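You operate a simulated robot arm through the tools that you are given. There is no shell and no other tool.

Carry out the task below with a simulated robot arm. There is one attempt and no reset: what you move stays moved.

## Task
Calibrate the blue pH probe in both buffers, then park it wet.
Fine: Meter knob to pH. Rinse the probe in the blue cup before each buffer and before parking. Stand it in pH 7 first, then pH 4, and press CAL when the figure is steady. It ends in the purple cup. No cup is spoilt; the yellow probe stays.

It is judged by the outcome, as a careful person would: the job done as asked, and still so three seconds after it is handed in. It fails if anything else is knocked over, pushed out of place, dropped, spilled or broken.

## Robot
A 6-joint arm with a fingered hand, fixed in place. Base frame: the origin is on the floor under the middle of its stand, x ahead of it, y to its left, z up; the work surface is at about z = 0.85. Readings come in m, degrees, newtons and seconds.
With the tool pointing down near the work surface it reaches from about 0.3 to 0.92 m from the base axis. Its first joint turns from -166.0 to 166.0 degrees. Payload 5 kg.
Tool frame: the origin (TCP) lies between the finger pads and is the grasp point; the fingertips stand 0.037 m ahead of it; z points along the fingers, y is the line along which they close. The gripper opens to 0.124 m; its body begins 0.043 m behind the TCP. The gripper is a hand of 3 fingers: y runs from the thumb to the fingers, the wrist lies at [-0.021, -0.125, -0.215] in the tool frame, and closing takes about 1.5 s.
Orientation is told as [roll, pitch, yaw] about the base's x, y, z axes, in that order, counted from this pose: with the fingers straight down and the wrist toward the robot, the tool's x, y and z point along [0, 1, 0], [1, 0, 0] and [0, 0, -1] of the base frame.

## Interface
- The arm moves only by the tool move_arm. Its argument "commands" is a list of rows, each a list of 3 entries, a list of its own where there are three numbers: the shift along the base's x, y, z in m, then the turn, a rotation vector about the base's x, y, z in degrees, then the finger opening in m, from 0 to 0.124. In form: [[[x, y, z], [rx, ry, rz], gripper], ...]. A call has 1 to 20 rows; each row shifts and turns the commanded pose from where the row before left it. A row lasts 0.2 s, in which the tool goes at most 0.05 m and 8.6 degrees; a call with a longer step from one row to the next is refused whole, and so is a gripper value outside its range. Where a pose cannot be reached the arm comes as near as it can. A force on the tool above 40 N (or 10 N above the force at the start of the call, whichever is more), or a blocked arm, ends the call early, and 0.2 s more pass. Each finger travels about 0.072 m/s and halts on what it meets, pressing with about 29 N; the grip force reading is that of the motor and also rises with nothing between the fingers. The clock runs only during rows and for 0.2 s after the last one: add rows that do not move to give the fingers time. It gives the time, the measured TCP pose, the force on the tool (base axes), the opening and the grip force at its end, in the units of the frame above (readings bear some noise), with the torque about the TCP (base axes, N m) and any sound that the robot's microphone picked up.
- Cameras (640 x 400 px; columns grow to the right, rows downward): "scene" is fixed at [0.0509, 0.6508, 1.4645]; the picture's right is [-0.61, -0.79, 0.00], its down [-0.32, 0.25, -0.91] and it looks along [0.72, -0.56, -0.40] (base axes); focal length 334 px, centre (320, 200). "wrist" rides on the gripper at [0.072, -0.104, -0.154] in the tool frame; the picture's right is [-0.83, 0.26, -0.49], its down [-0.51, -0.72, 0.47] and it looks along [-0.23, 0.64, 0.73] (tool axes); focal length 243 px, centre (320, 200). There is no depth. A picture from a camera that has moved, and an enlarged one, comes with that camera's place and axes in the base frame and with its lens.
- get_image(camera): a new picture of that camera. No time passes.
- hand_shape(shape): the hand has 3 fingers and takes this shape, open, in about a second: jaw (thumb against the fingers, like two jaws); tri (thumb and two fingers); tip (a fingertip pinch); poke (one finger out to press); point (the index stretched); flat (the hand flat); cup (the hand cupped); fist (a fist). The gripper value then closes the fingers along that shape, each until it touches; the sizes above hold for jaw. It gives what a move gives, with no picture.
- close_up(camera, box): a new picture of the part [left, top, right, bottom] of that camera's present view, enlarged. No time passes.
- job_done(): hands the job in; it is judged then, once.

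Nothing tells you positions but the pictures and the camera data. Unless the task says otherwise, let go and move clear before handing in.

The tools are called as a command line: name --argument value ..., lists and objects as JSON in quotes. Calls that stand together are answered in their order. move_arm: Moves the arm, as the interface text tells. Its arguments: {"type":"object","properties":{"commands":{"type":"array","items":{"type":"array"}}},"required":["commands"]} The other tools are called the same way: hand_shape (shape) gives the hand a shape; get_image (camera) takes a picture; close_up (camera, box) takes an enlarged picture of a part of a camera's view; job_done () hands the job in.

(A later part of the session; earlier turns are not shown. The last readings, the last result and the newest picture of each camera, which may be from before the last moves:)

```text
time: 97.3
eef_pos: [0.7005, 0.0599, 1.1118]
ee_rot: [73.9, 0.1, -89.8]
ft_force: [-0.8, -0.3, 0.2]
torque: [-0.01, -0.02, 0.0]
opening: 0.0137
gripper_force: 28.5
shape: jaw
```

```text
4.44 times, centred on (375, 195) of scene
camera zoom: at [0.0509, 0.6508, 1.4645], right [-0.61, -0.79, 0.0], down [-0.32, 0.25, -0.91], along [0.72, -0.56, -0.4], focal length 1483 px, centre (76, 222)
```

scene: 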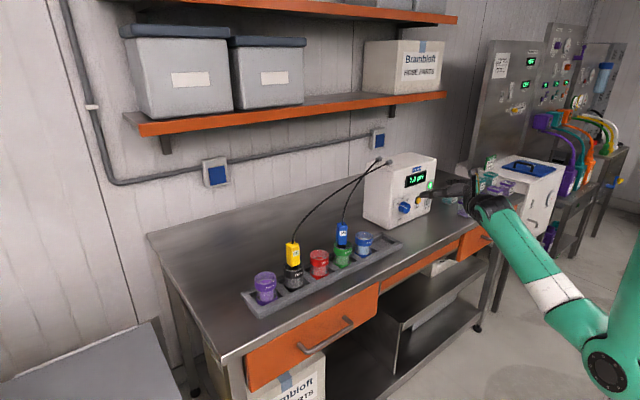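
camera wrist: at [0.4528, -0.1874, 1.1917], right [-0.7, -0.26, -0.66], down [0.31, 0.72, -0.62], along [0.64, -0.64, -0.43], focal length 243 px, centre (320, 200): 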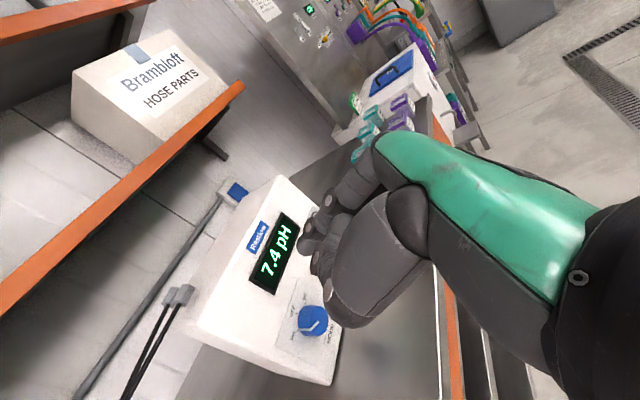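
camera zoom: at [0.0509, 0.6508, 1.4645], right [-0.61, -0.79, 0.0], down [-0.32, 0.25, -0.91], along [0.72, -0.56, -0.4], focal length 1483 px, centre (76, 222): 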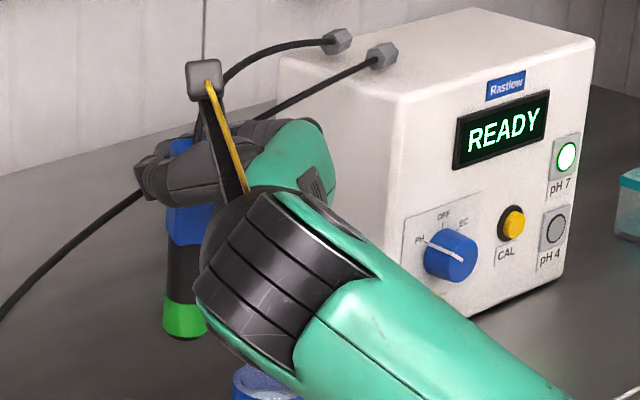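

The probe hangs nearly vertical (about 1°). Now I'll move over the blue rinse cup, trimming for the tip's slightly different position in the grip.

move_arm --commands '[[[0.002, -0.0235, 0], [0, 0, 0], 0.0], [[0, -0.0235, 0], [0, 0, 0], 0.0], [[0, -0.0235, 0], [0, 0, 0], 0.0], [[0, -0.0235, 0], [0, 0, 0], 0.0], [[0, 0, 0], [0, 0, 0], 0.0], [[0, 0, 0], [0, 0, 0], 0.0]]'

close_up --camera "wrist" --box '[360, 250, 540, 400]'

```text
time: 98.7
eef_pos: [0.7017, -0.0344, 1.1104]
ee_rot: [73.9, 0.0, -89.8]
ft_force: [0.1, 0.3, -1.2]
torque: [0.02, -0.03, -0.07]
opening: 0.0133
gripper_force: 28.7
shape: jaw
```

```text
2.67 times, centred on (450, 325) of wrist
camera zoom: at [0.5731, 0.0685, 1.2215], right [-0.7, -0.26, -0.66], down [0.31, 0.72, -0.62], along [0.64, -0.64, -0.43], focal length 647 px, centre (-27, -133)
```

zoom: 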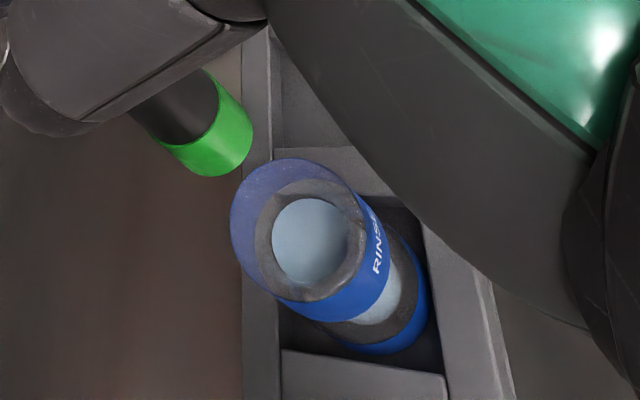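

The tip and cup centres agree within about 1 mm. I'll lower to the rim, then in.

move_arm --commands '[[[0.001, 0, -0.01], [0, 0, 0], 0.0], [[0, 0, -0.015], [0, 0, 0], 0.0], [[0, 0, -0.015], [0, 0, 0], 0.0], [[0, 0, -0.015], [0, 0, 0], 0.0], [[0, 0, -0.012], [0, 0, 0], 0.0], [[0, 0, -0.01], [0, 0, 0], 0.0], [[0, 0, -0.01], [0, 0, 0], 0.0], [[0, 0, 0], [0, 0, 0], 0.0]]'

close_up --camera "wrist" --box '[300, 200, 480, 350]'

close_up --camera "scene" --box '[340, 180, 420, 260]'

```text
time: 100.5
eef_pos: [0.7048, -0.0359, 1.0241]
ee_rot: [74.0, 0.1, -89.8]
ft_force: [-0.5, 1.3, 0.4]
torque: [0.06, -0.02, 0.01]
opening: 0.0138
gripper_force: 28.8
shape: jaw
```

```text
2.67 times, centred on (390, 275) of wrist
camera zoom: at [0.5746, 0.0675, 1.1359], right [-0.7, -0.26, -0.66], down [0.31, 0.72, -0.62], along [0.64, -0.64, -0.43], focal length 647 px, centre (133, 0)
```

zoom: 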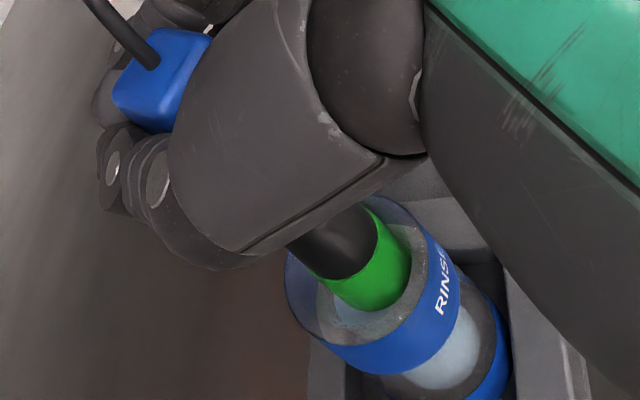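

```text
5.00 times, centred on (380, 220) of scene
camera zoom: at [0.0509, 0.6508, 1.4645], right [-0.61, -0.79, 0.0], down [-0.32, 0.25, -0.91], along [0.72, -0.56, -0.4], focal length 1668 px, centre (20, 100)
```

zoom: 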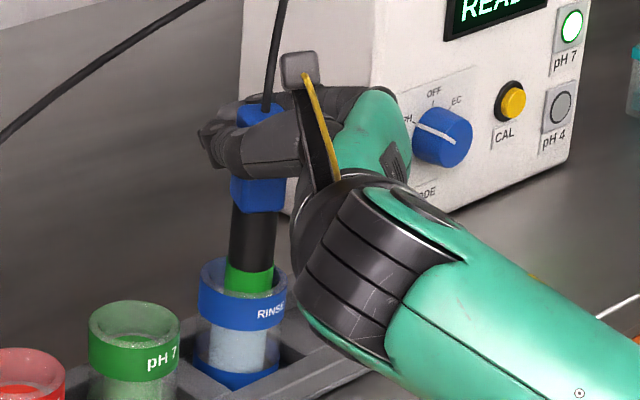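

The tip is in the funnel, a little toward −y. I'll nudge +3 mm in y and go down into the rinse.

move_arm --commands '[[[0.001, 0.003, 0], [0, 0, 0], 0.0], [[0, 0, -0.01], [0, 0, 0], 0.0], [[0, 0, -0.01], [0, 0, 0], 0.0], [[0, 0, -0.01], [0, 0, 0], 0.0], [[0, 0, -0.008], [0, 0, 0], 0.0], [[0, 0, -0.006], [0, 0, 0], 0.0], [[0, 0, 0], [0, 0, 0], 0.0]]'

close_up --camera "wrist" --box '[280, 160, 460, 310]'

close_up --camera "scene" --box '[340, 140, 440, 260]'

```text
time: 102.1
eef_pos: [0.7028, -0.0312, 0.979]
ee_rot: [73.9, 0.2, -89.7]
ft_force: [1.0, 0.3, -0.4]
torque: [0.01, 0.01, -0.06]
opening: 0.0136
gripper_force: 28.8
shape: jaw
```

```text
2.67 times, centred on (370, 235) of wrist
camera zoom: at [0.5749, 0.0712, 1.0912], right [-0.7, -0.26, -0.66], down [0.31, 0.72, -0.62], along [0.64, -0.64, -0.43], focal length 647 px, centre (187, 107)
```

zoom: 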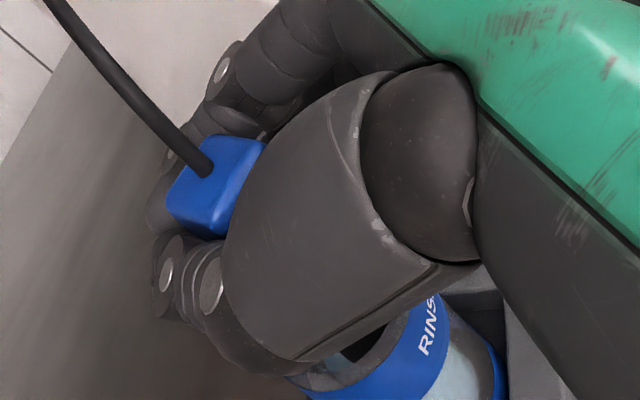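

```text
3.33 times, centred on (390, 200) of scene
camera zoom: at [0.0509, 0.6508, 1.4645], right [-0.61, -0.79, 0.0], down [-0.32, 0.25, -0.91], along [0.72, -0.56, -0.4], focal length 1112 px, centre (87, 200)
```

zoom: 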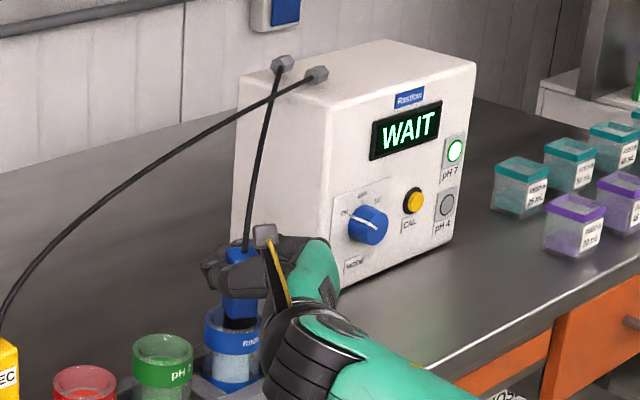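

The probe is in the rinse (WAIT). I'll hold it for about 3 seconds, then lift out and check that it's clean.

move_arm --commands '[[[0, 0, 0], [0, 0, 0], 0.0], [[0, 0, 0], [0, 0, 0], 0.0], [[0, 0, 0], [0, 0, 0], 0.0], [[0, 0, 0], [0, 0, 0], 0.0], [[0, 0, 0], [0, 0, 0], 0.0], [[0, 0, 0], [0, 0, 0], 0.0], [[0, 0, 0], [0, 0, 0], 0.0], [[0, 0, 0], [0, 0, 0], 0.0], [[0, 0, 0], [0, 0, 0], 0.0], [[0, 0, 0], [0, 0, 0], 0.0], [[0, 0, 0], [0, 0, 0], 0.0], [[0, 0, 0], [0, 0, 0], 0.0], [[0, 0, 0], [0, 0, 0], 0.0], [[0, 0, 0], [0, 0, 0], 0.0], [[0, 0, 0], [0, 0, 0], 0.0]]'

move_arm --commands '[[[0, 0, 0.01], [0, 0, 0], 0.0], [[0, 0, 0.015], [0, 0, 0], 0.0], [[0, 0, 0.018], [0, 0, 0], 0.0], [[0, 0, 0.018], [0, 0, 0], 0.0], [[0, 0, 0.018], [0, 0, 0], 0.0], [[0, 0, 0.018], [0, 0, 0], 0.0], [[0, 0, 0.018], [0, 0, 0], 0.0], [[0, 0, 0.018], [0, 0, 0], 0.0], [[0, 0, 0], [0, 0, 0], 0.0]]'

close_up --camera "wrist" --box '[360, 250, 540, 400]'

close_up --camera "scene" --box '[300, 140, 440, 280]'

```text
time: 105.3
eef_pos: [0.704, -0.0319, 0.9792]
ee_rot: [74.0, 0.2, -89.8]
ft_force: [0.4, 0.7, -0.6]
torque: [0.02, -0.04, -0.01]
opening: 0.0134
gripper_force: 29.3
shape: jaw
```

```text
time: 107.3
eef_pos: [0.7025, -0.0296, 1.1136]
ee_rot: [74.0, 0.2, -89.8]
ft_force: [0.1, -0.2, -0.7]
torque: [0.0, -0.01, 0.0]
opening: 0.0136
gripper_force: 29.1
shape: jaw
```

```text
2.67 times, centred on (450, 325) of wrist
camera zoom: at [0.574, 0.0732, 1.2248], right [-0.7, -0.26, -0.66], down [0.31, 0.72, -0.62], along [0.64, -0.64, -0.43], focal length 647 px, centre (-27, -133)
```

zoom: 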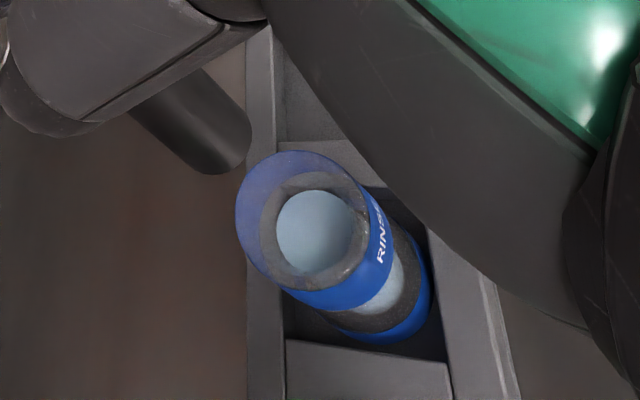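

```text
2.86 times, centred on (370, 210) of scene
camera zoom: at [0.0509, 0.6508, 1.4645], right [-0.61, -0.79, 0.0], down [-0.32, 0.25, -0.91], along [0.72, -0.56, -0.4], focal length 953 px, centre (177, 171)
```

zoom: 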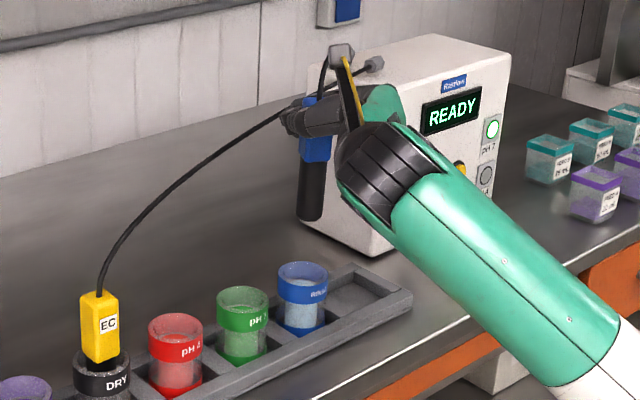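

The tip is clean again. To reach the red pH 4 cup I'll go out to the front of the rack and along. I'll come in at a lower height, so the hand passes under the yellow probe's cable and stays clear of the yellow probe.

move_arm --commands '[[[-0.025, 0, 0], [0, 0, 0], 0.0], [[-0.025, 0, 0], [0, 0, 0], 0.0], [[-0.025, 0.005, 0], [0, 0, 0], 0.0], [[-0.02, 0.015, 0], [0, 0, 0], 0.0], [[0, 0.025, 0], [0, 0, 0], 0.0], [[0, 0.03, 0], [0, 0, 0], 0.0], [[0, 0.03, 0], [0, 0, 0], 0.0], [[0, 0.03, 0], [0, 0, 0], 0.0], [[0, 0.025, -0.01], [0, 0, 0], 0.0], [[0, 0.019, -0.02], [0, 0, 0], 0.0], [[0, 0, -0.02], [0, 0, 0], 0.0], [[0, 0, -0.005], [0, 0, 0], 0.0], [[0, 0, 0], [0, 0, 0], 0.0]]'

get_image --camera "wrist"

close_up --camera "scene" --box '[260, 160, 400, 300]'

```text
time: 110.1
eef_pos: [0.6084, 0.1474, 1.0567]
ee_rot: [74.0, 0.0, -89.7]
ft_force: [0.9, -0.5, -0.8]
torque: [-0.01, 0.03, -0.01]
opening: 0.0138
gripper_force: 28.6
shape: jaw
```

```text
taken
camera wrist: at [0.48, 0.2508, 1.1682], right [-0.7, -0.26, -0.66], down [0.31, 0.72, -0.62], along [0.64, -0.64, -0.43], focal length 243 px, centre (320, 200)
```

wrist: 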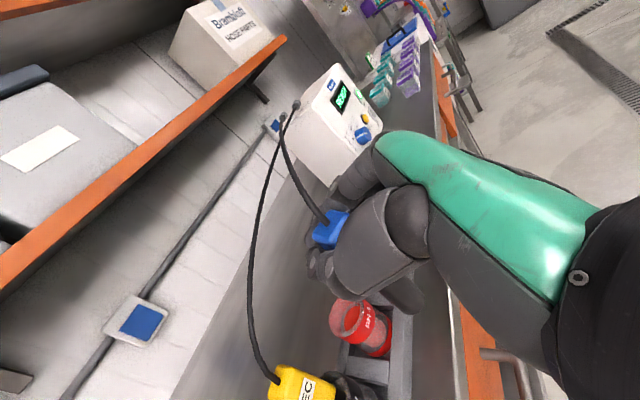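

```text
2.86 times, centred on (330, 230) of scene
camera zoom: at [0.0509, 0.6508, 1.4645], right [-0.61, -0.79, 0.0], down [-0.32, 0.25, -0.91], along [0.72, -0.56, -0.4], focal length 953 px, centre (291, 114)
```

zoom: 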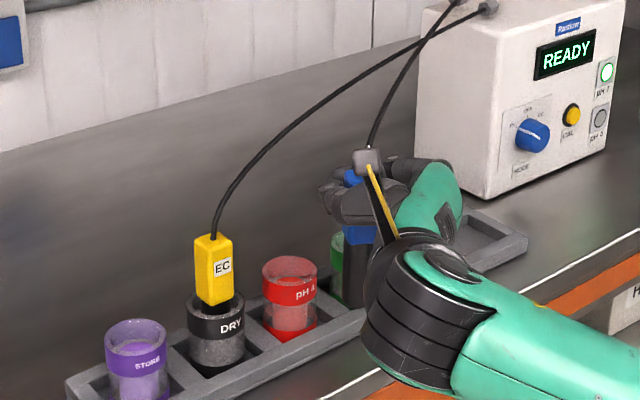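

close_up --camera "wrist" --box '[300, 240, 460, 400]'

```text
2.50 times, centred on (380, 320) of wrist
camera zoom: at [0.48, 0.2508, 1.1682], right [-0.7, -0.26, -0.66], down [0.31, 0.72, -0.62], along [0.64, -0.64, -0.43], focal length 606 px, centre (170, -100)
```

zoom: 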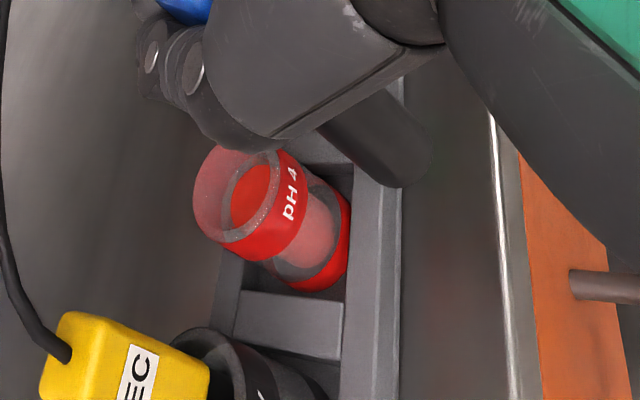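

The red cup's bore is at about (0.696, 0.150), and the tip needs +0.096 in x. I'll slide in over the cup and check.

move_arm --commands '[[[0.02, 0.0005, 0], [0, 0, 0], 0.0], [[0.02, 0, 0], [0, 0, 0], 0.0], [[0.02, 0, 0], [0, 0, 0], 0.0], [[0.02, 0, 0], [0, 0, 0], 0.0], [[0.016, 0, 0], [0, 0, 0], 0.0], [[0, 0, 0], [0, 0, 0], 0.0], [[0, 0, 0], [0, 0, 0], 0.0]]'

close_up --camera "wrist" --box '[320, 220, 500, 370]'

close_up --camera "scene" --box '[270, 180, 390, 290]'

```text
time: 111.7
eef_pos: [0.7083, 0.1461, 1.0587]
ee_rot: [73.9, 0.2, -89.7]
ft_force: [-0.7, -0.3, -0.9]
torque: [0.03, -0.02, -0.02]
opening: 0.014
gripper_force: 29.3
shape: jaw
```

```text
2.67 times, centred on (410, 295) of wrist
camera zoom: at [0.5791, 0.2507, 1.1701], right [-0.7, -0.26, -0.66], down [0.31, 0.72, -0.62], along [0.64, -0.64, -0.43], focal length 647 px, centre (80, -53)
```

zoom: 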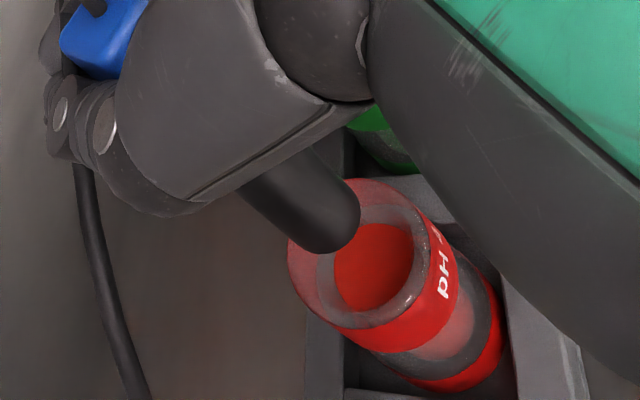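

```text
3.64 times, centred on (330, 235) of scene
camera zoom: at [0.0509, 0.6508, 1.4645], right [-0.61, -0.79, 0.0], down [-0.32, 0.25, -0.91], along [0.72, -0.56, -0.4], focal length 1213 px, centre (284, 73)
```

zoom: 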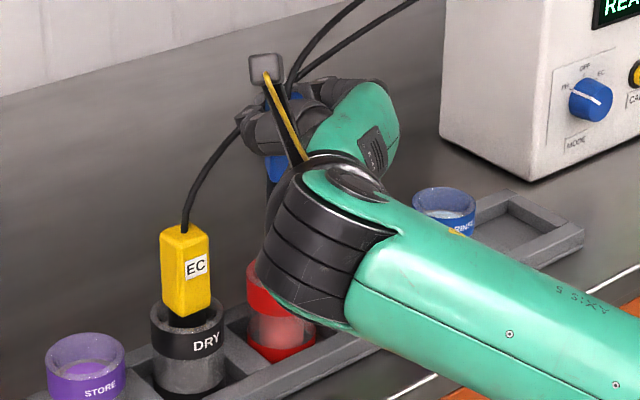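

Tip and red cup are aligned within a millimetre. I'll lower in two stages.

move_arm --commands '[[[0, 0.001, -0.01], [0, 0, 0], 0.0], [[0, 0, -0.01], [0, 0, 0], 0.0], [[0, 0, -0.01], [0, 0, 0], 0.0], [[0, 0, -0.006], [0, 0, 0], 0.0], [[0, 0, 0], [0, 0, 0], 0.0]]'

close_up --camera "wrist" --box '[300, 200, 480, 350]'

```text
time: 112.9
eef_pos: [0.7061, 0.1485, 1.0219]
ee_rot: [74.0, 0.1, -89.8]
ft_force: [-0.8, -0.2, -0.1]
torque: [-0.04, -0.01, -0.03]
opening: 0.0132
gripper_force: 29.0
shape: jaw
```

```text
2.67 times, centred on (390, 275) of wrist
camera zoom: at [0.5771, 0.2515, 1.1334], right [-0.7, -0.26, -0.66], down [0.31, 0.72, -0.62], along [0.64, -0.64, -0.43], focal length 647 px, centre (133, 0)
```

zoom: 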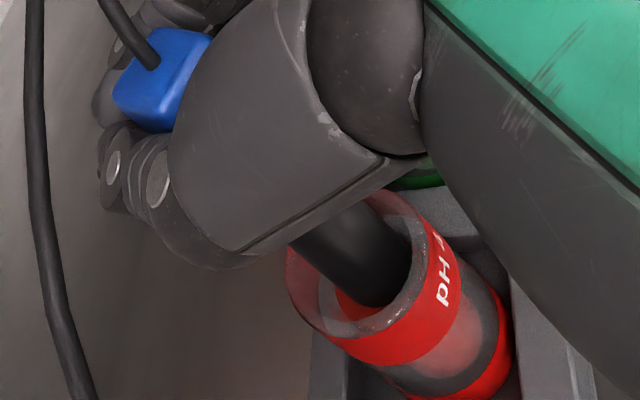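

move_arm --commands '[[[0.001, 0.001, 0], [0, 0, 0], 0.0], [[0, 0, -0.01], [0, 0, 0], 0.0], [[0, 0, -0.01], [0, 0, 0], 0.0], [[0, 0, -0.01], [0, 0, 0], 0.0], [[0, 0, -0.008], [0, 0, 0], 0.0], [[0, 0, -0.006], [0, 0, 0], 0.0], [[0, 0, 0], [0, 0, 0], 0.0]]'

close_up --camera "wrist" --box '[280, 160, 460, 310]'

close_up --camera "scene" --box '[270, 150, 440, 290]'

```text
time: 114.5
eef_pos: [0.7066, 0.1492, 0.9765]
ee_rot: [73.9, 0.1, -89.9]
ft_force: [-0.3, -0.1, -0.2]
torque: [-0.01, -0.01, -0.02]
opening: 0.0136
gripper_force: 29.1
shape: jaw
```

```text
2.67 times, centred on (370, 235) of wrist
camera zoom: at [0.5784, 0.2526, 1.0895], right [-0.7, -0.26, -0.66], down [0.31, 0.72, -0.62], along [0.64, -0.64, -0.43], focal length 647 px, centre (187, 107)
```

zoom: 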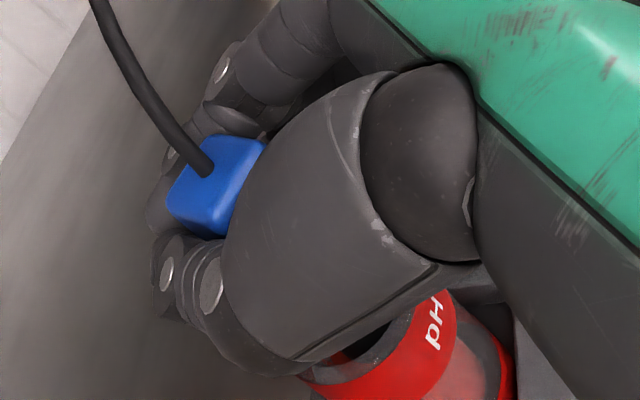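

```text
2.86 times, centred on (355, 220) of scene
camera zoom: at [0.0509, 0.6508, 1.4645], right [-0.61, -0.79, 0.0], down [-0.32, 0.25, -0.91], along [0.72, -0.56, -0.4], focal length 953 px, centre (220, 143)
```

zoom: 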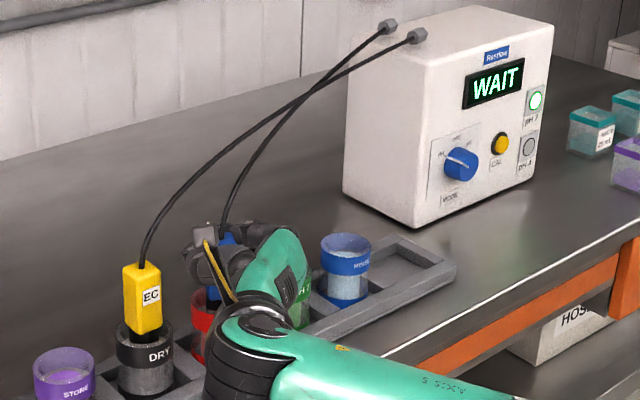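

The probe is in pH 4 (WAIT) with no contact forces. I'll release gradually, opening only as far as needed since the yellow probe is next door.

move_arm --commands '[[[0, 0, 0], [0, 0, 0], 0.012], [[0, 0, 0], [0, 0, 0], 0.02], [[0, 0, 0], [0, 0, 0], 0.03], [[0, 0, 0], [0, 0, 0], 0.045], [[0, 0, 0], [0, 0, 0], 0.056], [[0, 0, 0], [0, 0, 0], 0.056], [[0, 0, 0], [0, 0, 0], 0.056]]'

close_up --camera "wrist" --box '[230, 130, 430, 330]'

close_up --camera "scene" --box '[270, 150, 440, 290]'

```text
time: 116.1
eef_pos: [0.7079, 0.149, 0.9768]
ee_rot: [73.9, 0.1, -89.9]
ft_force: [-0.1, 0.0, 0.1]
torque: [0.02, -0.01, -0.01]
opening: 0.0557
gripper_force: 0.0
shape: jaw
```

```text
2.00 times, centred on (330, 230) of wrist
camera zoom: at [0.5784, 0.2526, 1.0896], right [-0.7, -0.26, -0.66], down [0.31, 0.72, -0.62], along [0.64, -0.64, -0.43], focal length 485 px, centre (300, 140)
```

zoom: 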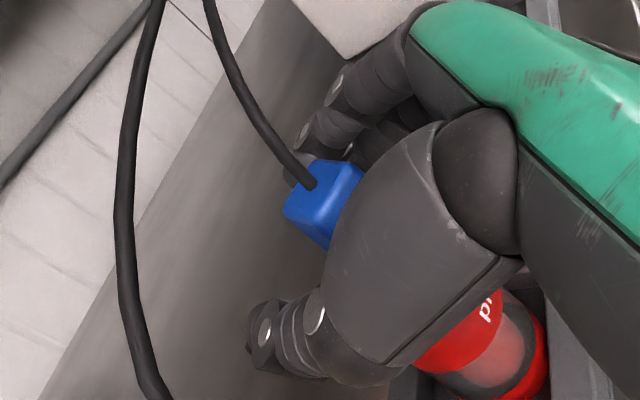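

```text
2.86 times, centred on (355, 220) of scene
camera zoom: at [0.0509, 0.6508, 1.4645], right [-0.61, -0.79, 0.0], down [-0.32, 0.25, -0.91], along [0.72, -0.56, -0.4], focal length 953 px, centre (220, 143)
```

zoom: 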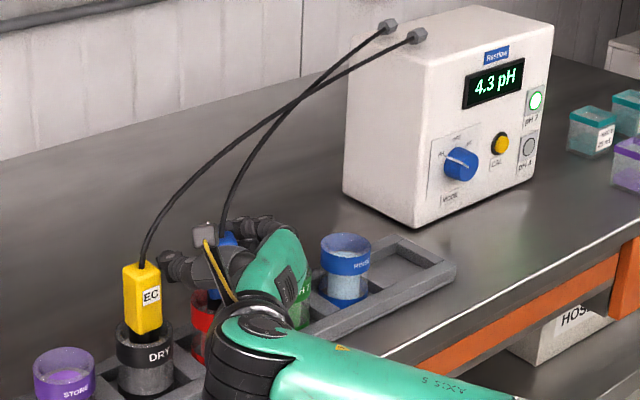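

It stands free and reads 4.3 pH. I'll back straight out.

move_arm --commands '[[[-0.008, 0, 0], [0, 0, 0], 0.056], [[-0.012, 0, 0], [0, 0, 0], 0.056], [[-0.018, 0, 0], [0, 0, 0], 0.056], [[-0.022, 0, 0], [0, 0, 0], 0.056], [[-0.025, 0, 0], [0, 0, 0], 0.056], [[-0.025, 0, 0.01], [0, 0, 0], 0.056], [[-0.015, -0.01, 0.03], [0, 0, 0], 0.056], [[0, -0.02, 0.03], [0, 0, 0], 0.056], [[0, -0.02, 0.02], [0, 0, 0], 0.056]]'

get_image --camera "scene"

close_up --camera "scene" --box '[270, 150, 440, 290]'

```text
time: 118.1
eef_pos: [0.5816, 0.0997, 1.0685]
ee_rot: [74.0, 0.1, -89.8]
ft_force: [0.2, 0.2, -1.0]
torque: [0.02, 0.02, 0.02]
opening: 0.0556
gripper_force: 0.1
shape: jaw
```

```text
taken
```

scene: 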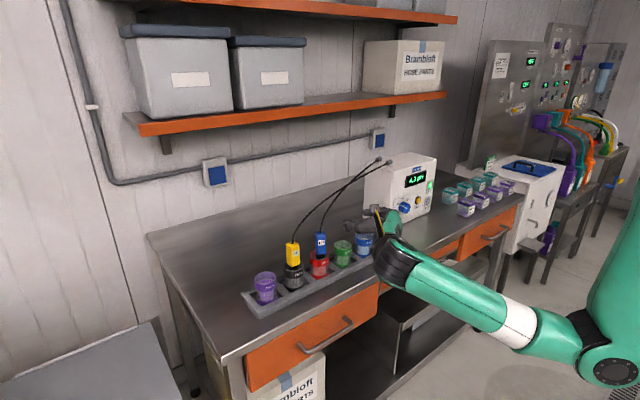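

```text
2.86 times, centred on (355, 220) of scene
camera zoom: at [0.0509, 0.6508, 1.4645], right [-0.61, -0.79, 0.0], down [-0.32, 0.25, -0.91], along [0.72, -0.56, -0.4], focal length 953 px, centre (220, 143)
```

zoom: 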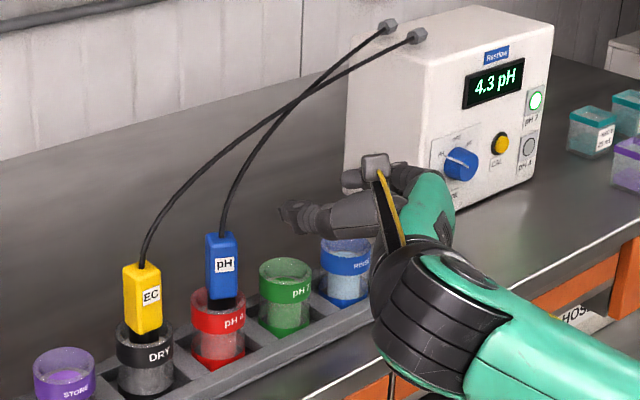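

The probe stands upright in pH 4 at 4.3 pH. I'll go to the CAL button as before.

move_arm --commands '[[[0, -0.036, 0.001], [0, 0, 0], 0.06], [[0, -0.036, 0.001], [0, 0, 0], 0.06], [[0, -0.036, 0.001], [0, 0, 0], 0.06], [[0, -0.036, 0.001], [0, 0, 0], 0.06], [[0, -0.036, 0.001], [0, 0, 0], 0.06], [[0, -0.036, 0.001], [0, 0, 0], 0.06], [[0, -0.036, 0.001], [0, 0, 0], 0.06], [[0, -0.036, 0.001], [0, 0, 0], 0.06], [[0, -0.036, 0.001], [0, 0, 0], 0.06], [[0, -0.036, 0.001], [0, 0, 0], 0.06], [[0, -0.032, 0], [0, 0, 0], 0.06], [[0, 0, 0], [0, 0, 0], 0.06]]'

hand_shape --shape "poke"

move_arm --commands '[[[0.004, -0.012, -0.015], [0, 0, 0], 0.124], [[0.004, -0.012, -0.02], [0, 0, 0], 0.124], [[0.004, -0.012, -0.022], [0, 0, 0], 0.124], [[0.008, -0.012, -0.022], [0, 0, 0], 0.124], [[0.01, -0.012, -0.022], [0, 0, 0], 0.124], [[0.014, -0.012, -0.022], [0, 0, 0], 0.124], [[0.015, -0.009, -0.022], [0, 0, 0], 0.124], [[0, 0, 0], [0, 0, 0], 0.124]]'

close_up --camera "wrist" --box '[230, 190, 350, 290]'

close_up --camera "scene" --box '[390, 160, 470, 230]'

```text
time: 120.7
eef_pos: [0.5797, -0.292, 1.0752]
ee_rot: [73.9, 0.1, -89.8]
ft_force: [-0.6, 0.2, -0.1]
torque: [0.0, 0.03, 0.0]
opening: 0.0598
gripper_force: 0.0
shape: jaw
```

```text
time: 121.6
eef_pos: [0.5794, -0.2927, 1.0774]
ee_rot: [74.0, 0.1, -89.8]
ft_force: [-0.7, -1.2, -0.4]
torque: [0.01, 0.01, 0.0]
opening: 0.0
gripper_force: 0.1
shape: poke
```

```text
time: 123.4
eef_pos: [0.6403, -0.372, 0.9342]
ee_rot: [74.0, 0.0, -89.7]
ft_force: [-0.7, 0.9, 0.9]
torque: [0.02, -0.02, 0.02]
opening: 0.0001
gripper_force: 0.0
shape: poke
```

```text
4.00 times, centred on (290, 240) of wrist
camera zoom: at [0.512, -0.2687, 1.0456], right [-0.7, -0.26, -0.66], down [0.31, 0.72, -0.62], along [0.64, -0.64, -0.43], focal length 970 px, centre (440, 40)
```

zoom: 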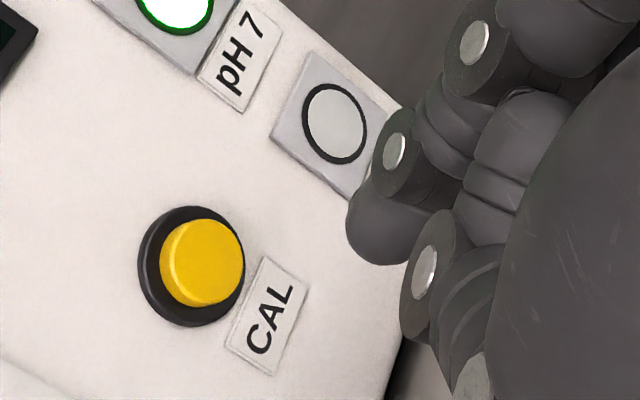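

```text
5.71 times, centred on (430, 195) of scene
camera zoom: at [0.0509, 0.6508, 1.4645], right [-0.61, -0.79, 0.0], down [-0.32, 0.25, -0.91], along [0.72, -0.56, -0.4], focal length 1907 px, centre (-309, 229)
```

zoom: 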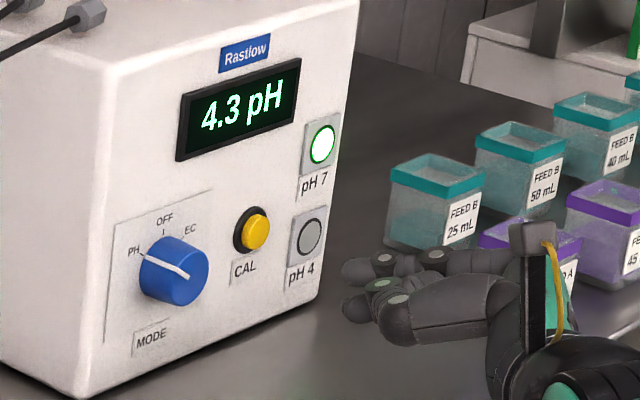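

The figure is steady at 4.3 and the alignment matches the first press. I'll press CAL.

move_arm --commands '[[[0.012, 0, 0.001], [0, 0, 0], 0.124], [[0.012, 0, 0], [0, 0, 0], 0.124], [[0.012, 0, 0], [0, 0, 0], 0.124], [[0.012, 0, 0], [0, 0, 0], 0.124], [[0.006, 0, 0], [0, 0, 0], 0.124], [[0.008, 0, 0], [0, 0, 0], 0.124], [[0.004, 0, 0], [0, 0, 0], 0.124], [[0.004, 0, 0], [0, 0, 0], 0.124], [[0.003, 0, 0], [0, 0, 0], 0.124], [[0, 0, 0], [0, 0, 0], 0.124]]'

close_up --camera "scene" --box '[390, 160, 470, 230]'

```text
time: 125.6
eef_pos: [0.7117, -0.3734, 0.9341]
ee_rot: [73.8, 0.2, -89.9]
ft_force: [-1.2, -0.7, -0.1]
torque: [0.03, -0.01, -0.02]
opening: 0.0
gripper_force: 0.0
shape: poke
heard: click
```

```text
5.71 times, centred on (430, 195) of scene
camera zoom: at [0.0509, 0.6508, 1.4645], right [-0.61, -0.79, 0.0], down [-0.32, 0.25, -0.91], along [0.72, -0.56, -0.4], focal length 1907 px, centre (-309, 229)
```

zoom: 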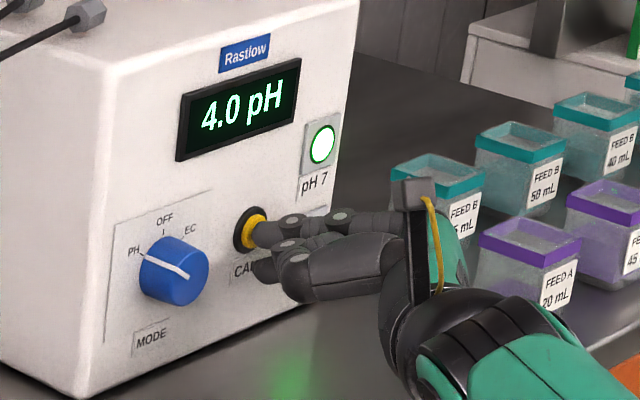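

Click heard: the display reads 4.0 pH. I'll back off, return the hand to jaw and check the lamps.

move_arm --commands '[[[-0.015, 0, 0], [0, 0, 0], 0.124], [[-0.02, 0, 0], [0, 0, 0], 0.124], [[-0.025, 0, 0], [0, 0, 0], 0.124], [[-0.02, 0.01, 0.02], [0, 0, 0], 0.124], [[-0.02, 0.02, 0.03], [0, 0, 0], 0.124], [[-0.02, 0.025, 0.03], [0, 0, 0], 0.124], [[-0.01, 0.03, 0.03], [0, 0, 0], 0.124], [[0, 0.03, 0.02], [0, 0, 0], 0.124], [[0, 0, 0], [0, 0, 0], 0.124]]'

hand_shape --shape "jaw"

close_up --camera "scene" --box '[270, 150, 440, 290]'

```text
time: 127.6
eef_pos: [0.5823, -0.2633, 1.0637]
ee_rot: [74.0, 0.2, -89.9]
ft_force: [-0.5, 0.0, -0.8]
torque: [-0.03, 0.01, 0.0]
opening: 0.0
gripper_force: 0.2
shape: poke
```

```text
time: 128.5
eef_pos: [0.5835, -0.2626, 1.0629]
ee_rot: [74.0, 0.2, -89.7]
ft_force: [-0.8, -0.4, 0.2]
torque: [0.01, -0.01, 0.02]
opening: 0.1239
gripper_force: 0.0
shape: jaw
```

```text
2.86 times, centred on (355, 220) of scene
camera zoom: at [0.0509, 0.6508, 1.4645], right [-0.61, -0.79, 0.0], down [-0.32, 0.25, -0.91], along [0.72, -0.56, -0.4], focal length 953 px, centre (220, 143)
```

zoom: 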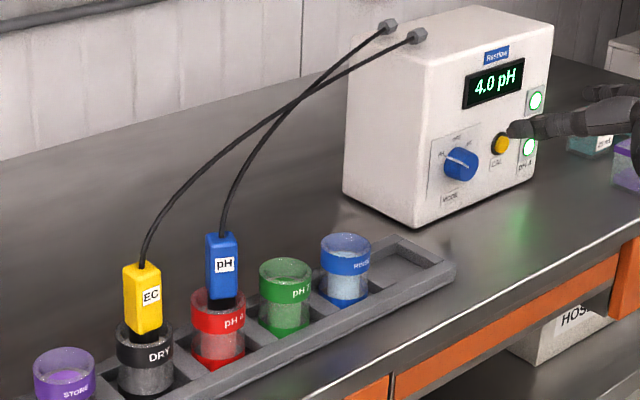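

Both pH 7 and pH 4 lamps are lit. I'll return to the probe in the red cup.

move_arm --commands '[[[0, 0.034, 0], [0, 0, 0], 0.056], [[0, 0.034, 0], [0, 0, 0], 0.056], [[0, 0.034, 0], [0, 0, 0], 0.056], [[0, 0.034, 0], [0, 0, 0], 0.056], [[0, 0.034, 0], [0, 0, 0], 0.056], [[0, 0.034, 0], [0, 0, 0], 0.056], [[0, 0.034, 0], [0, 0, 0], 0.056], [[0, 0.034, 0], [0, 0, 0], 0.056], [[0, 0.034, 0], [0, 0, 0], 0.056], [[0, 0.034, 0], [0, 0, 0], 0.056], [[0, 0.034, 0], [0, 0, 0], 0.056], [[0, 0.036, 0], [0, 0, 0], 0.056], [[0, 0, -0.03], [0, 0, 0], 0.056], [[0, 0, -0.03], [0, 0, 0], 0.056], [[0.003, 0, -0.025], [0, 0, 0], 0.056], [[0, 0, 0], [0, 0, 0], 0.056]]'

close_up --camera "wrist" --box '[210, 160, 370, 360]'

close_up --camera "scene" --box '[260, 200, 400, 310]'

```text
time: 131.9
eef_pos: [0.5858, 0.151, 0.9814]
ee_rot: [73.8, 0.1, -89.8]
ft_force: [0.3, 0.8, -0.7]
torque: [0.01, -0.01, 0.02]
opening: 0.0564
gripper_force: 0.1
shape: jaw
```

```text
2.00 times, centred on (290, 260) of wrist
camera zoom: at [0.457, 0.2544, 1.0926], right [-0.7, -0.26, -0.66], down [0.31, 0.72, -0.62], along [0.64, -0.64, -0.43], focal length 485 px, centre (380, 80)
```

zoom: 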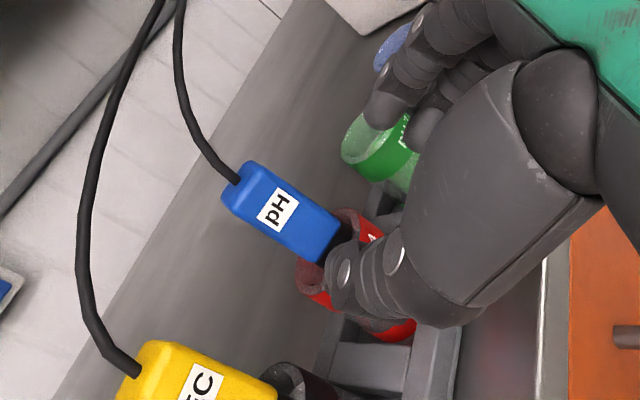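

```text
3.64 times, centred on (330, 255) of scene
camera zoom: at [0.0509, 0.6508, 1.4645], right [-0.61, -0.79, 0.0], down [-0.32, 0.25, -0.91], along [0.72, -0.56, -0.4], focal length 1213 px, centre (284, 0)
```

zoom: 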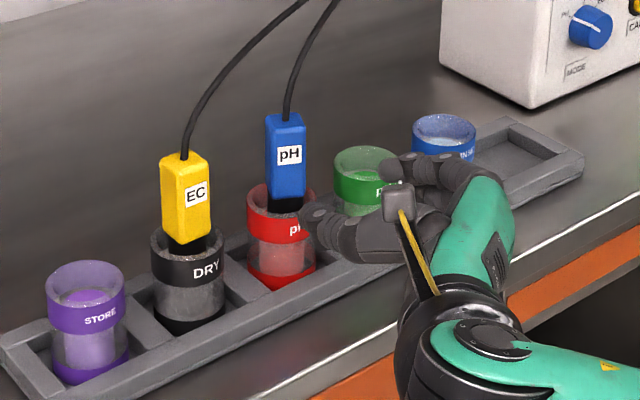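

The handle top is at y≈0.144, so I'll trim −4 mm in y and slide forward around it.

move_arm --commands '[[[0.005, -0.004, -0.002], [0, 0, 0], 0.056], [[0.015, 0, 0], [0, 0, 0], 0.056], [[0.015, 0, 0], [0, 0, 0], 0.056], [[0.015, 0, 0], [0, 0, 0], 0.056], [[0.015, 0, 0], [0, 0, 0], 0.056], [[0.015, 0, 0], [0, 0, 0], 0.056], [[0.015, 0, 0], [0, 0, 0], 0.056], [[0.012, 0, 0], [0, 0, 0], 0.056], [[0.009, 0, 0], [0, 0, 0], 0.056], [[0, 0, 0], [0, 0, 0], 0.056]]'

close_up --camera "wrist" --box '[230, 130, 430, 330]'

close_up --camera "scene" --box '[260, 200, 400, 310]'

```text
time: 134.1
eef_pos: [0.7015, 0.1481, 0.9764]
ee_rot: [73.9, 0.1, -89.8]
ft_force: [-0.3, 0.5, -0.7]
torque: [0.04, 0.04, -0.02]
opening: 0.0564
gripper_force: 0.1
shape: jaw
```

```text
2.00 times, centred on (330, 230) of wrist
camera zoom: at [0.573, 0.2514, 1.0892], right [-0.7, -0.26, -0.66], down [0.31, 0.72, -0.62], along [0.64, -0.64, -0.43], focal length 485 px, centre (300, 140)
```

zoom: 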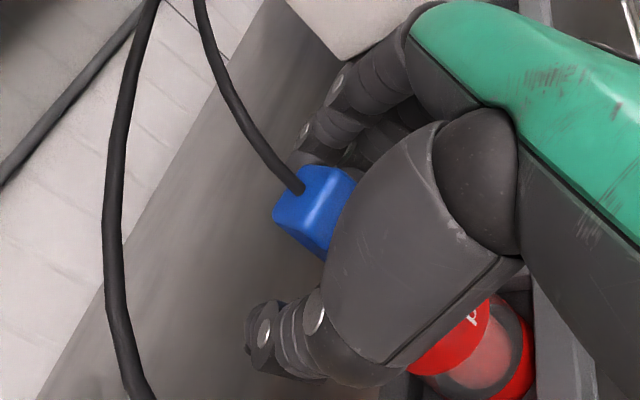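

```text
3.64 times, centred on (330, 255) of scene
camera zoom: at [0.0509, 0.6508, 1.4645], right [-0.61, -0.79, 0.0], down [-0.32, 0.25, -0.91], along [0.72, -0.56, -0.4], focal length 1213 px, centre (284, 0)
```

zoom: 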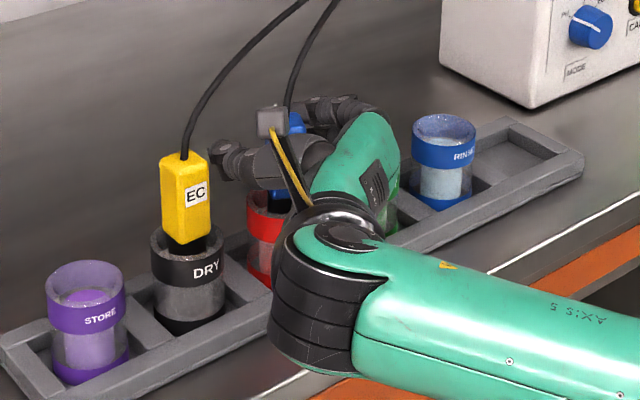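

move_arm --commands '[[[0, -0.002, 0.001], [0, 0, 0], 0.045], [[0, 0, 0], [0, 0, 0], 0.03], [[0, 0, 0], [0, 0, 0], 0.018], [[0, 0, 0], [0, 0, 0], 0.01], [[0, 0, 0], [0, 0, 0], 0.0], [[0, 0, 0], [0, 0, 0], 0.0], [[0, 0, 0], [0, 0, 0], 0.0]]'

close_up --camera "wrist" --box '[280, 160, 460, 310]'

```text
time: 135.7
eef_pos: [0.7023, 0.1462, 0.9781]
ee_rot: [73.9, 0.1, -89.8]
ft_force: [1.0, 0.6, 0.5]
torque: [0.05, -0.05, 0.01]
opening: 0.013
gripper_force: 28.9
shape: jaw
```

```text
2.67 times, centred on (370, 235) of wrist
camera zoom: at [0.5732, 0.2493, 1.0901], right [-0.7, -0.26, -0.66], down [0.31, 0.72, -0.62], along [0.64, -0.64, -0.43], focal length 647 px, centre (187, 107)
```

zoom: 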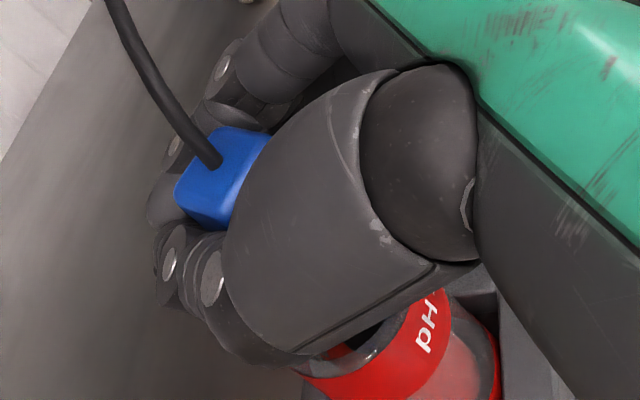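

Gripped at 29 N. I'll lift just clear of the rim, then withdraw to the front before travelling.

move_arm --commands '[[[0, 0, 0.008], [0, 0, 0], 0.0], [[0, 0, 0.012], [0, 0, 0], 0.0], [[0, 0, 0.015], [0, 0, 0], 0.0], [[0, 0, 0.015], [0, 0, 0], 0.0], [[0, 0, 0.018], [0, 0, 0], 0.0], [[0, 0, 0.016], [0, 0, 0], 0.0], [[0, 0, 0], [0, 0, 0], 0.0]]'

close_up --camera "wrist" --box '[320, 220, 500, 370]'

close_up --camera "scene" --box '[260, 180, 400, 300]'

```text
time: 137.3
eef_pos: [0.7031, 0.1456, 1.0638]
ee_rot: [73.9, 0.2, -89.8]
ft_force: [0.5, -0.1, -1.0]
torque: [-0.02, 0.0, -0.01]
opening: 0.0127
gripper_force: 29.1
shape: jaw
```

```text
2.67 times, centred on (410, 295) of wrist
camera zoom: at [0.5743, 0.2491, 1.1752], right [-0.7, -0.26, -0.66], down [0.31, 0.72, -0.62], along [0.64, -0.64, -0.43], focal length 647 px, centre (80, -53)
```

zoom: 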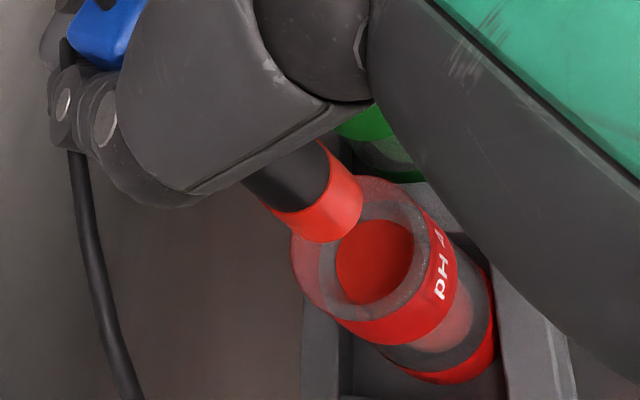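

```text
3.33 times, centred on (330, 240) of scene
camera zoom: at [0.0509, 0.6508, 1.4645], right [-0.61, -0.79, 0.0], down [-0.32, 0.25, -0.91], along [0.72, -0.56, -0.4], focal length 1112 px, centre (287, 67)
```

zoom: 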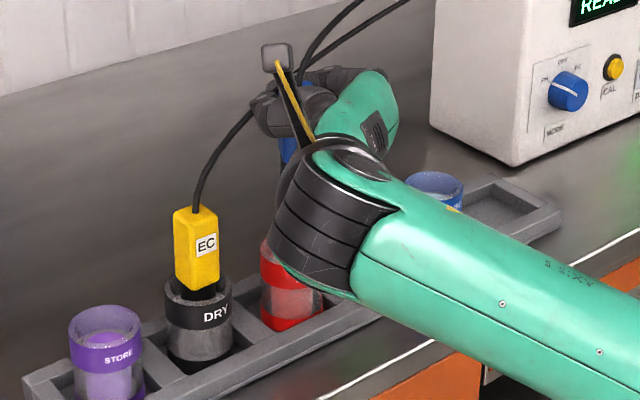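

The tip is red-filmed and hangs right over the cup's centre. I'll withdraw to the front and along to the rinse cup.

move_arm --commands '[[[-0.025, 0, 0], [0, 0, 0], 0.0], [[-0.025, 0, 0.005], [0, 0, 0], 0.0], [[-0.025, 0, 0.01], [0, 0, 0], 0.0], [[-0.02, -0.01, 0.01], [0, 0, 0], 0.0], [[0, -0.025, 0.01], [0, 0, 0], 0.0], [[0, -0.03, 0.01], [0, 0, 0], 0.0], [[0, -0.03, 0], [0, 0, 0], 0.0], [[0, -0.03, 0], [0, 0, 0], 0.0], [[0, -0.03, 0], [0, 0, 0], 0.0], [[0, -0.024, 0], [0, 0, 0], 0.0], [[0.02, 0, 0], [0, 0, 0], 0.0], [[0.025, 0, 0], [0, 0, 0], 0.0], [[0.025, 0, 0], [0, 0, 0], 0.0], [[0.024, 0, 0], [0, 0, 0], 0.0], [[0, 0, 0], [0, 0, 0], 0.0], [[0, 0, 0], [0, 0, 0], 0.0]]'

close_up --camera "wrist" --box '[360, 250, 540, 400]'

close_up --camera "scene" --box '[300, 140, 440, 280]'

```text
time: 140.7
eef_pos: [0.7014, -0.0315, 1.1067]
ee_rot: [73.9, 0.0, -89.8]
ft_force: [-1.1, 0.0, -0.8]
torque: [0.01, 0.0, 0.02]
opening: 0.0128
gripper_force: 29.0
shape: jaw
```

```text
2.67 times, centred on (450, 325) of wrist
camera zoom: at [0.5725, 0.0714, 1.2183], right [-0.7, -0.26, -0.66], down [0.31, 0.72, -0.62], along [0.64, -0.64, -0.43], focal length 647 px, centre (-27, -133)
```

zoom: 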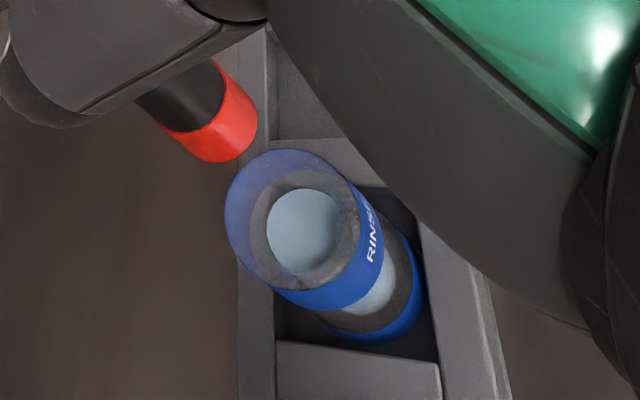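

```text
2.86 times, centred on (370, 210) of scene
camera zoom: at [0.0509, 0.6508, 1.4645], right [-0.61, -0.79, 0.0], down [-0.32, 0.25, -0.91], along [0.72, -0.56, -0.4], focal length 953 px, centre (177, 171)
```

zoom: 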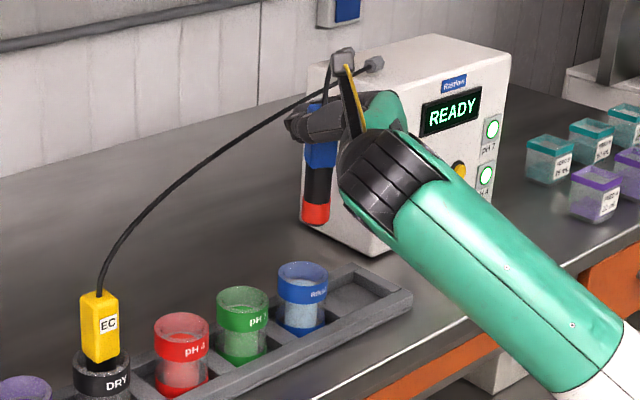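

The tip needs about +4 mm in x and y here. I'll correct and lower to the mouth.

move_arm --commands '[[[0.004, 0.004, 0], [0, 0, 0], 0.0], [[0, 0, -0.015], [0, 0, 0], 0.0], [[0, 0, -0.015], [0, 0, 0], 0.0], [[0, 0, -0.015], [0, 0, 0], 0.0], [[0, 0, -0.015], [0, 0, 0], 0.0], [[0, 0, -0.012], [0, 0, 0], 0.0], [[0, 0, -0.01], [0, 0, 0], 0.0], [[0, 0, 0], [0, 0, 0], 0.0]]'

close_up --camera "wrist" --box '[300, 200, 480, 350]'

close_up --camera "scene" --box '[340, 180, 420, 260]'

```text
time: 142.5
eef_pos: [0.7047, -0.0262, 1.024]
ee_rot: [74.0, 0.1, -89.8]
ft_force: [-1.2, 0.8, -1.0]
torque: [0.01, -0.05, 0.02]
opening: 0.0131
gripper_force: 29.0
shape: jaw
```

```text
2.67 times, centred on (390, 275) of wrist
camera zoom: at [0.5758, 0.0752, 1.1359], right [-0.7, -0.26, -0.66], down [0.31, 0.72, -0.62], along [0.64, -0.64, -0.43], focal length 647 px, centre (133, 0)
```

zoom: 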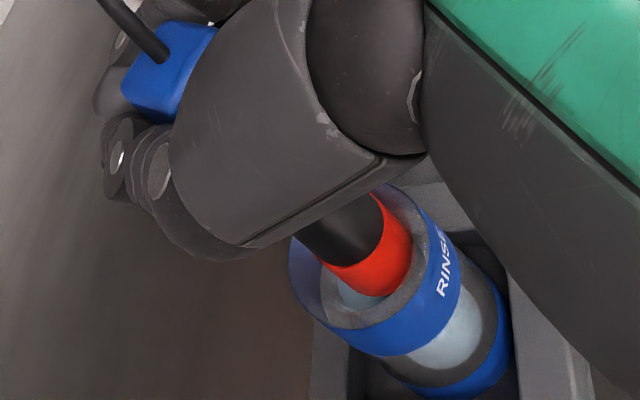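

```text
5.00 times, centred on (380, 220) of scene
camera zoom: at [0.0509, 0.6508, 1.4645], right [-0.61, -0.79, 0.0], down [-0.32, 0.25, -0.91], along [0.72, -0.56, -0.4], focal length 1668 px, centre (20, 100)
```

zoom: 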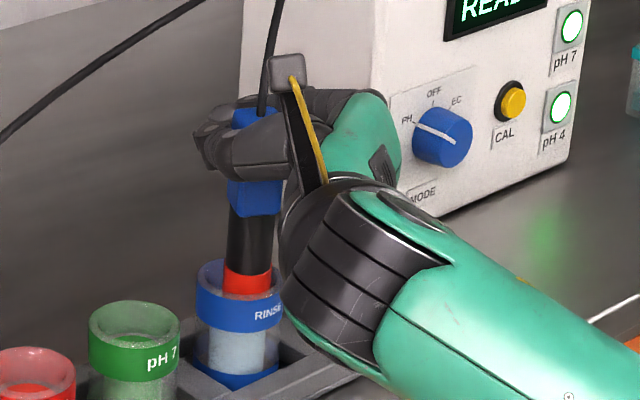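

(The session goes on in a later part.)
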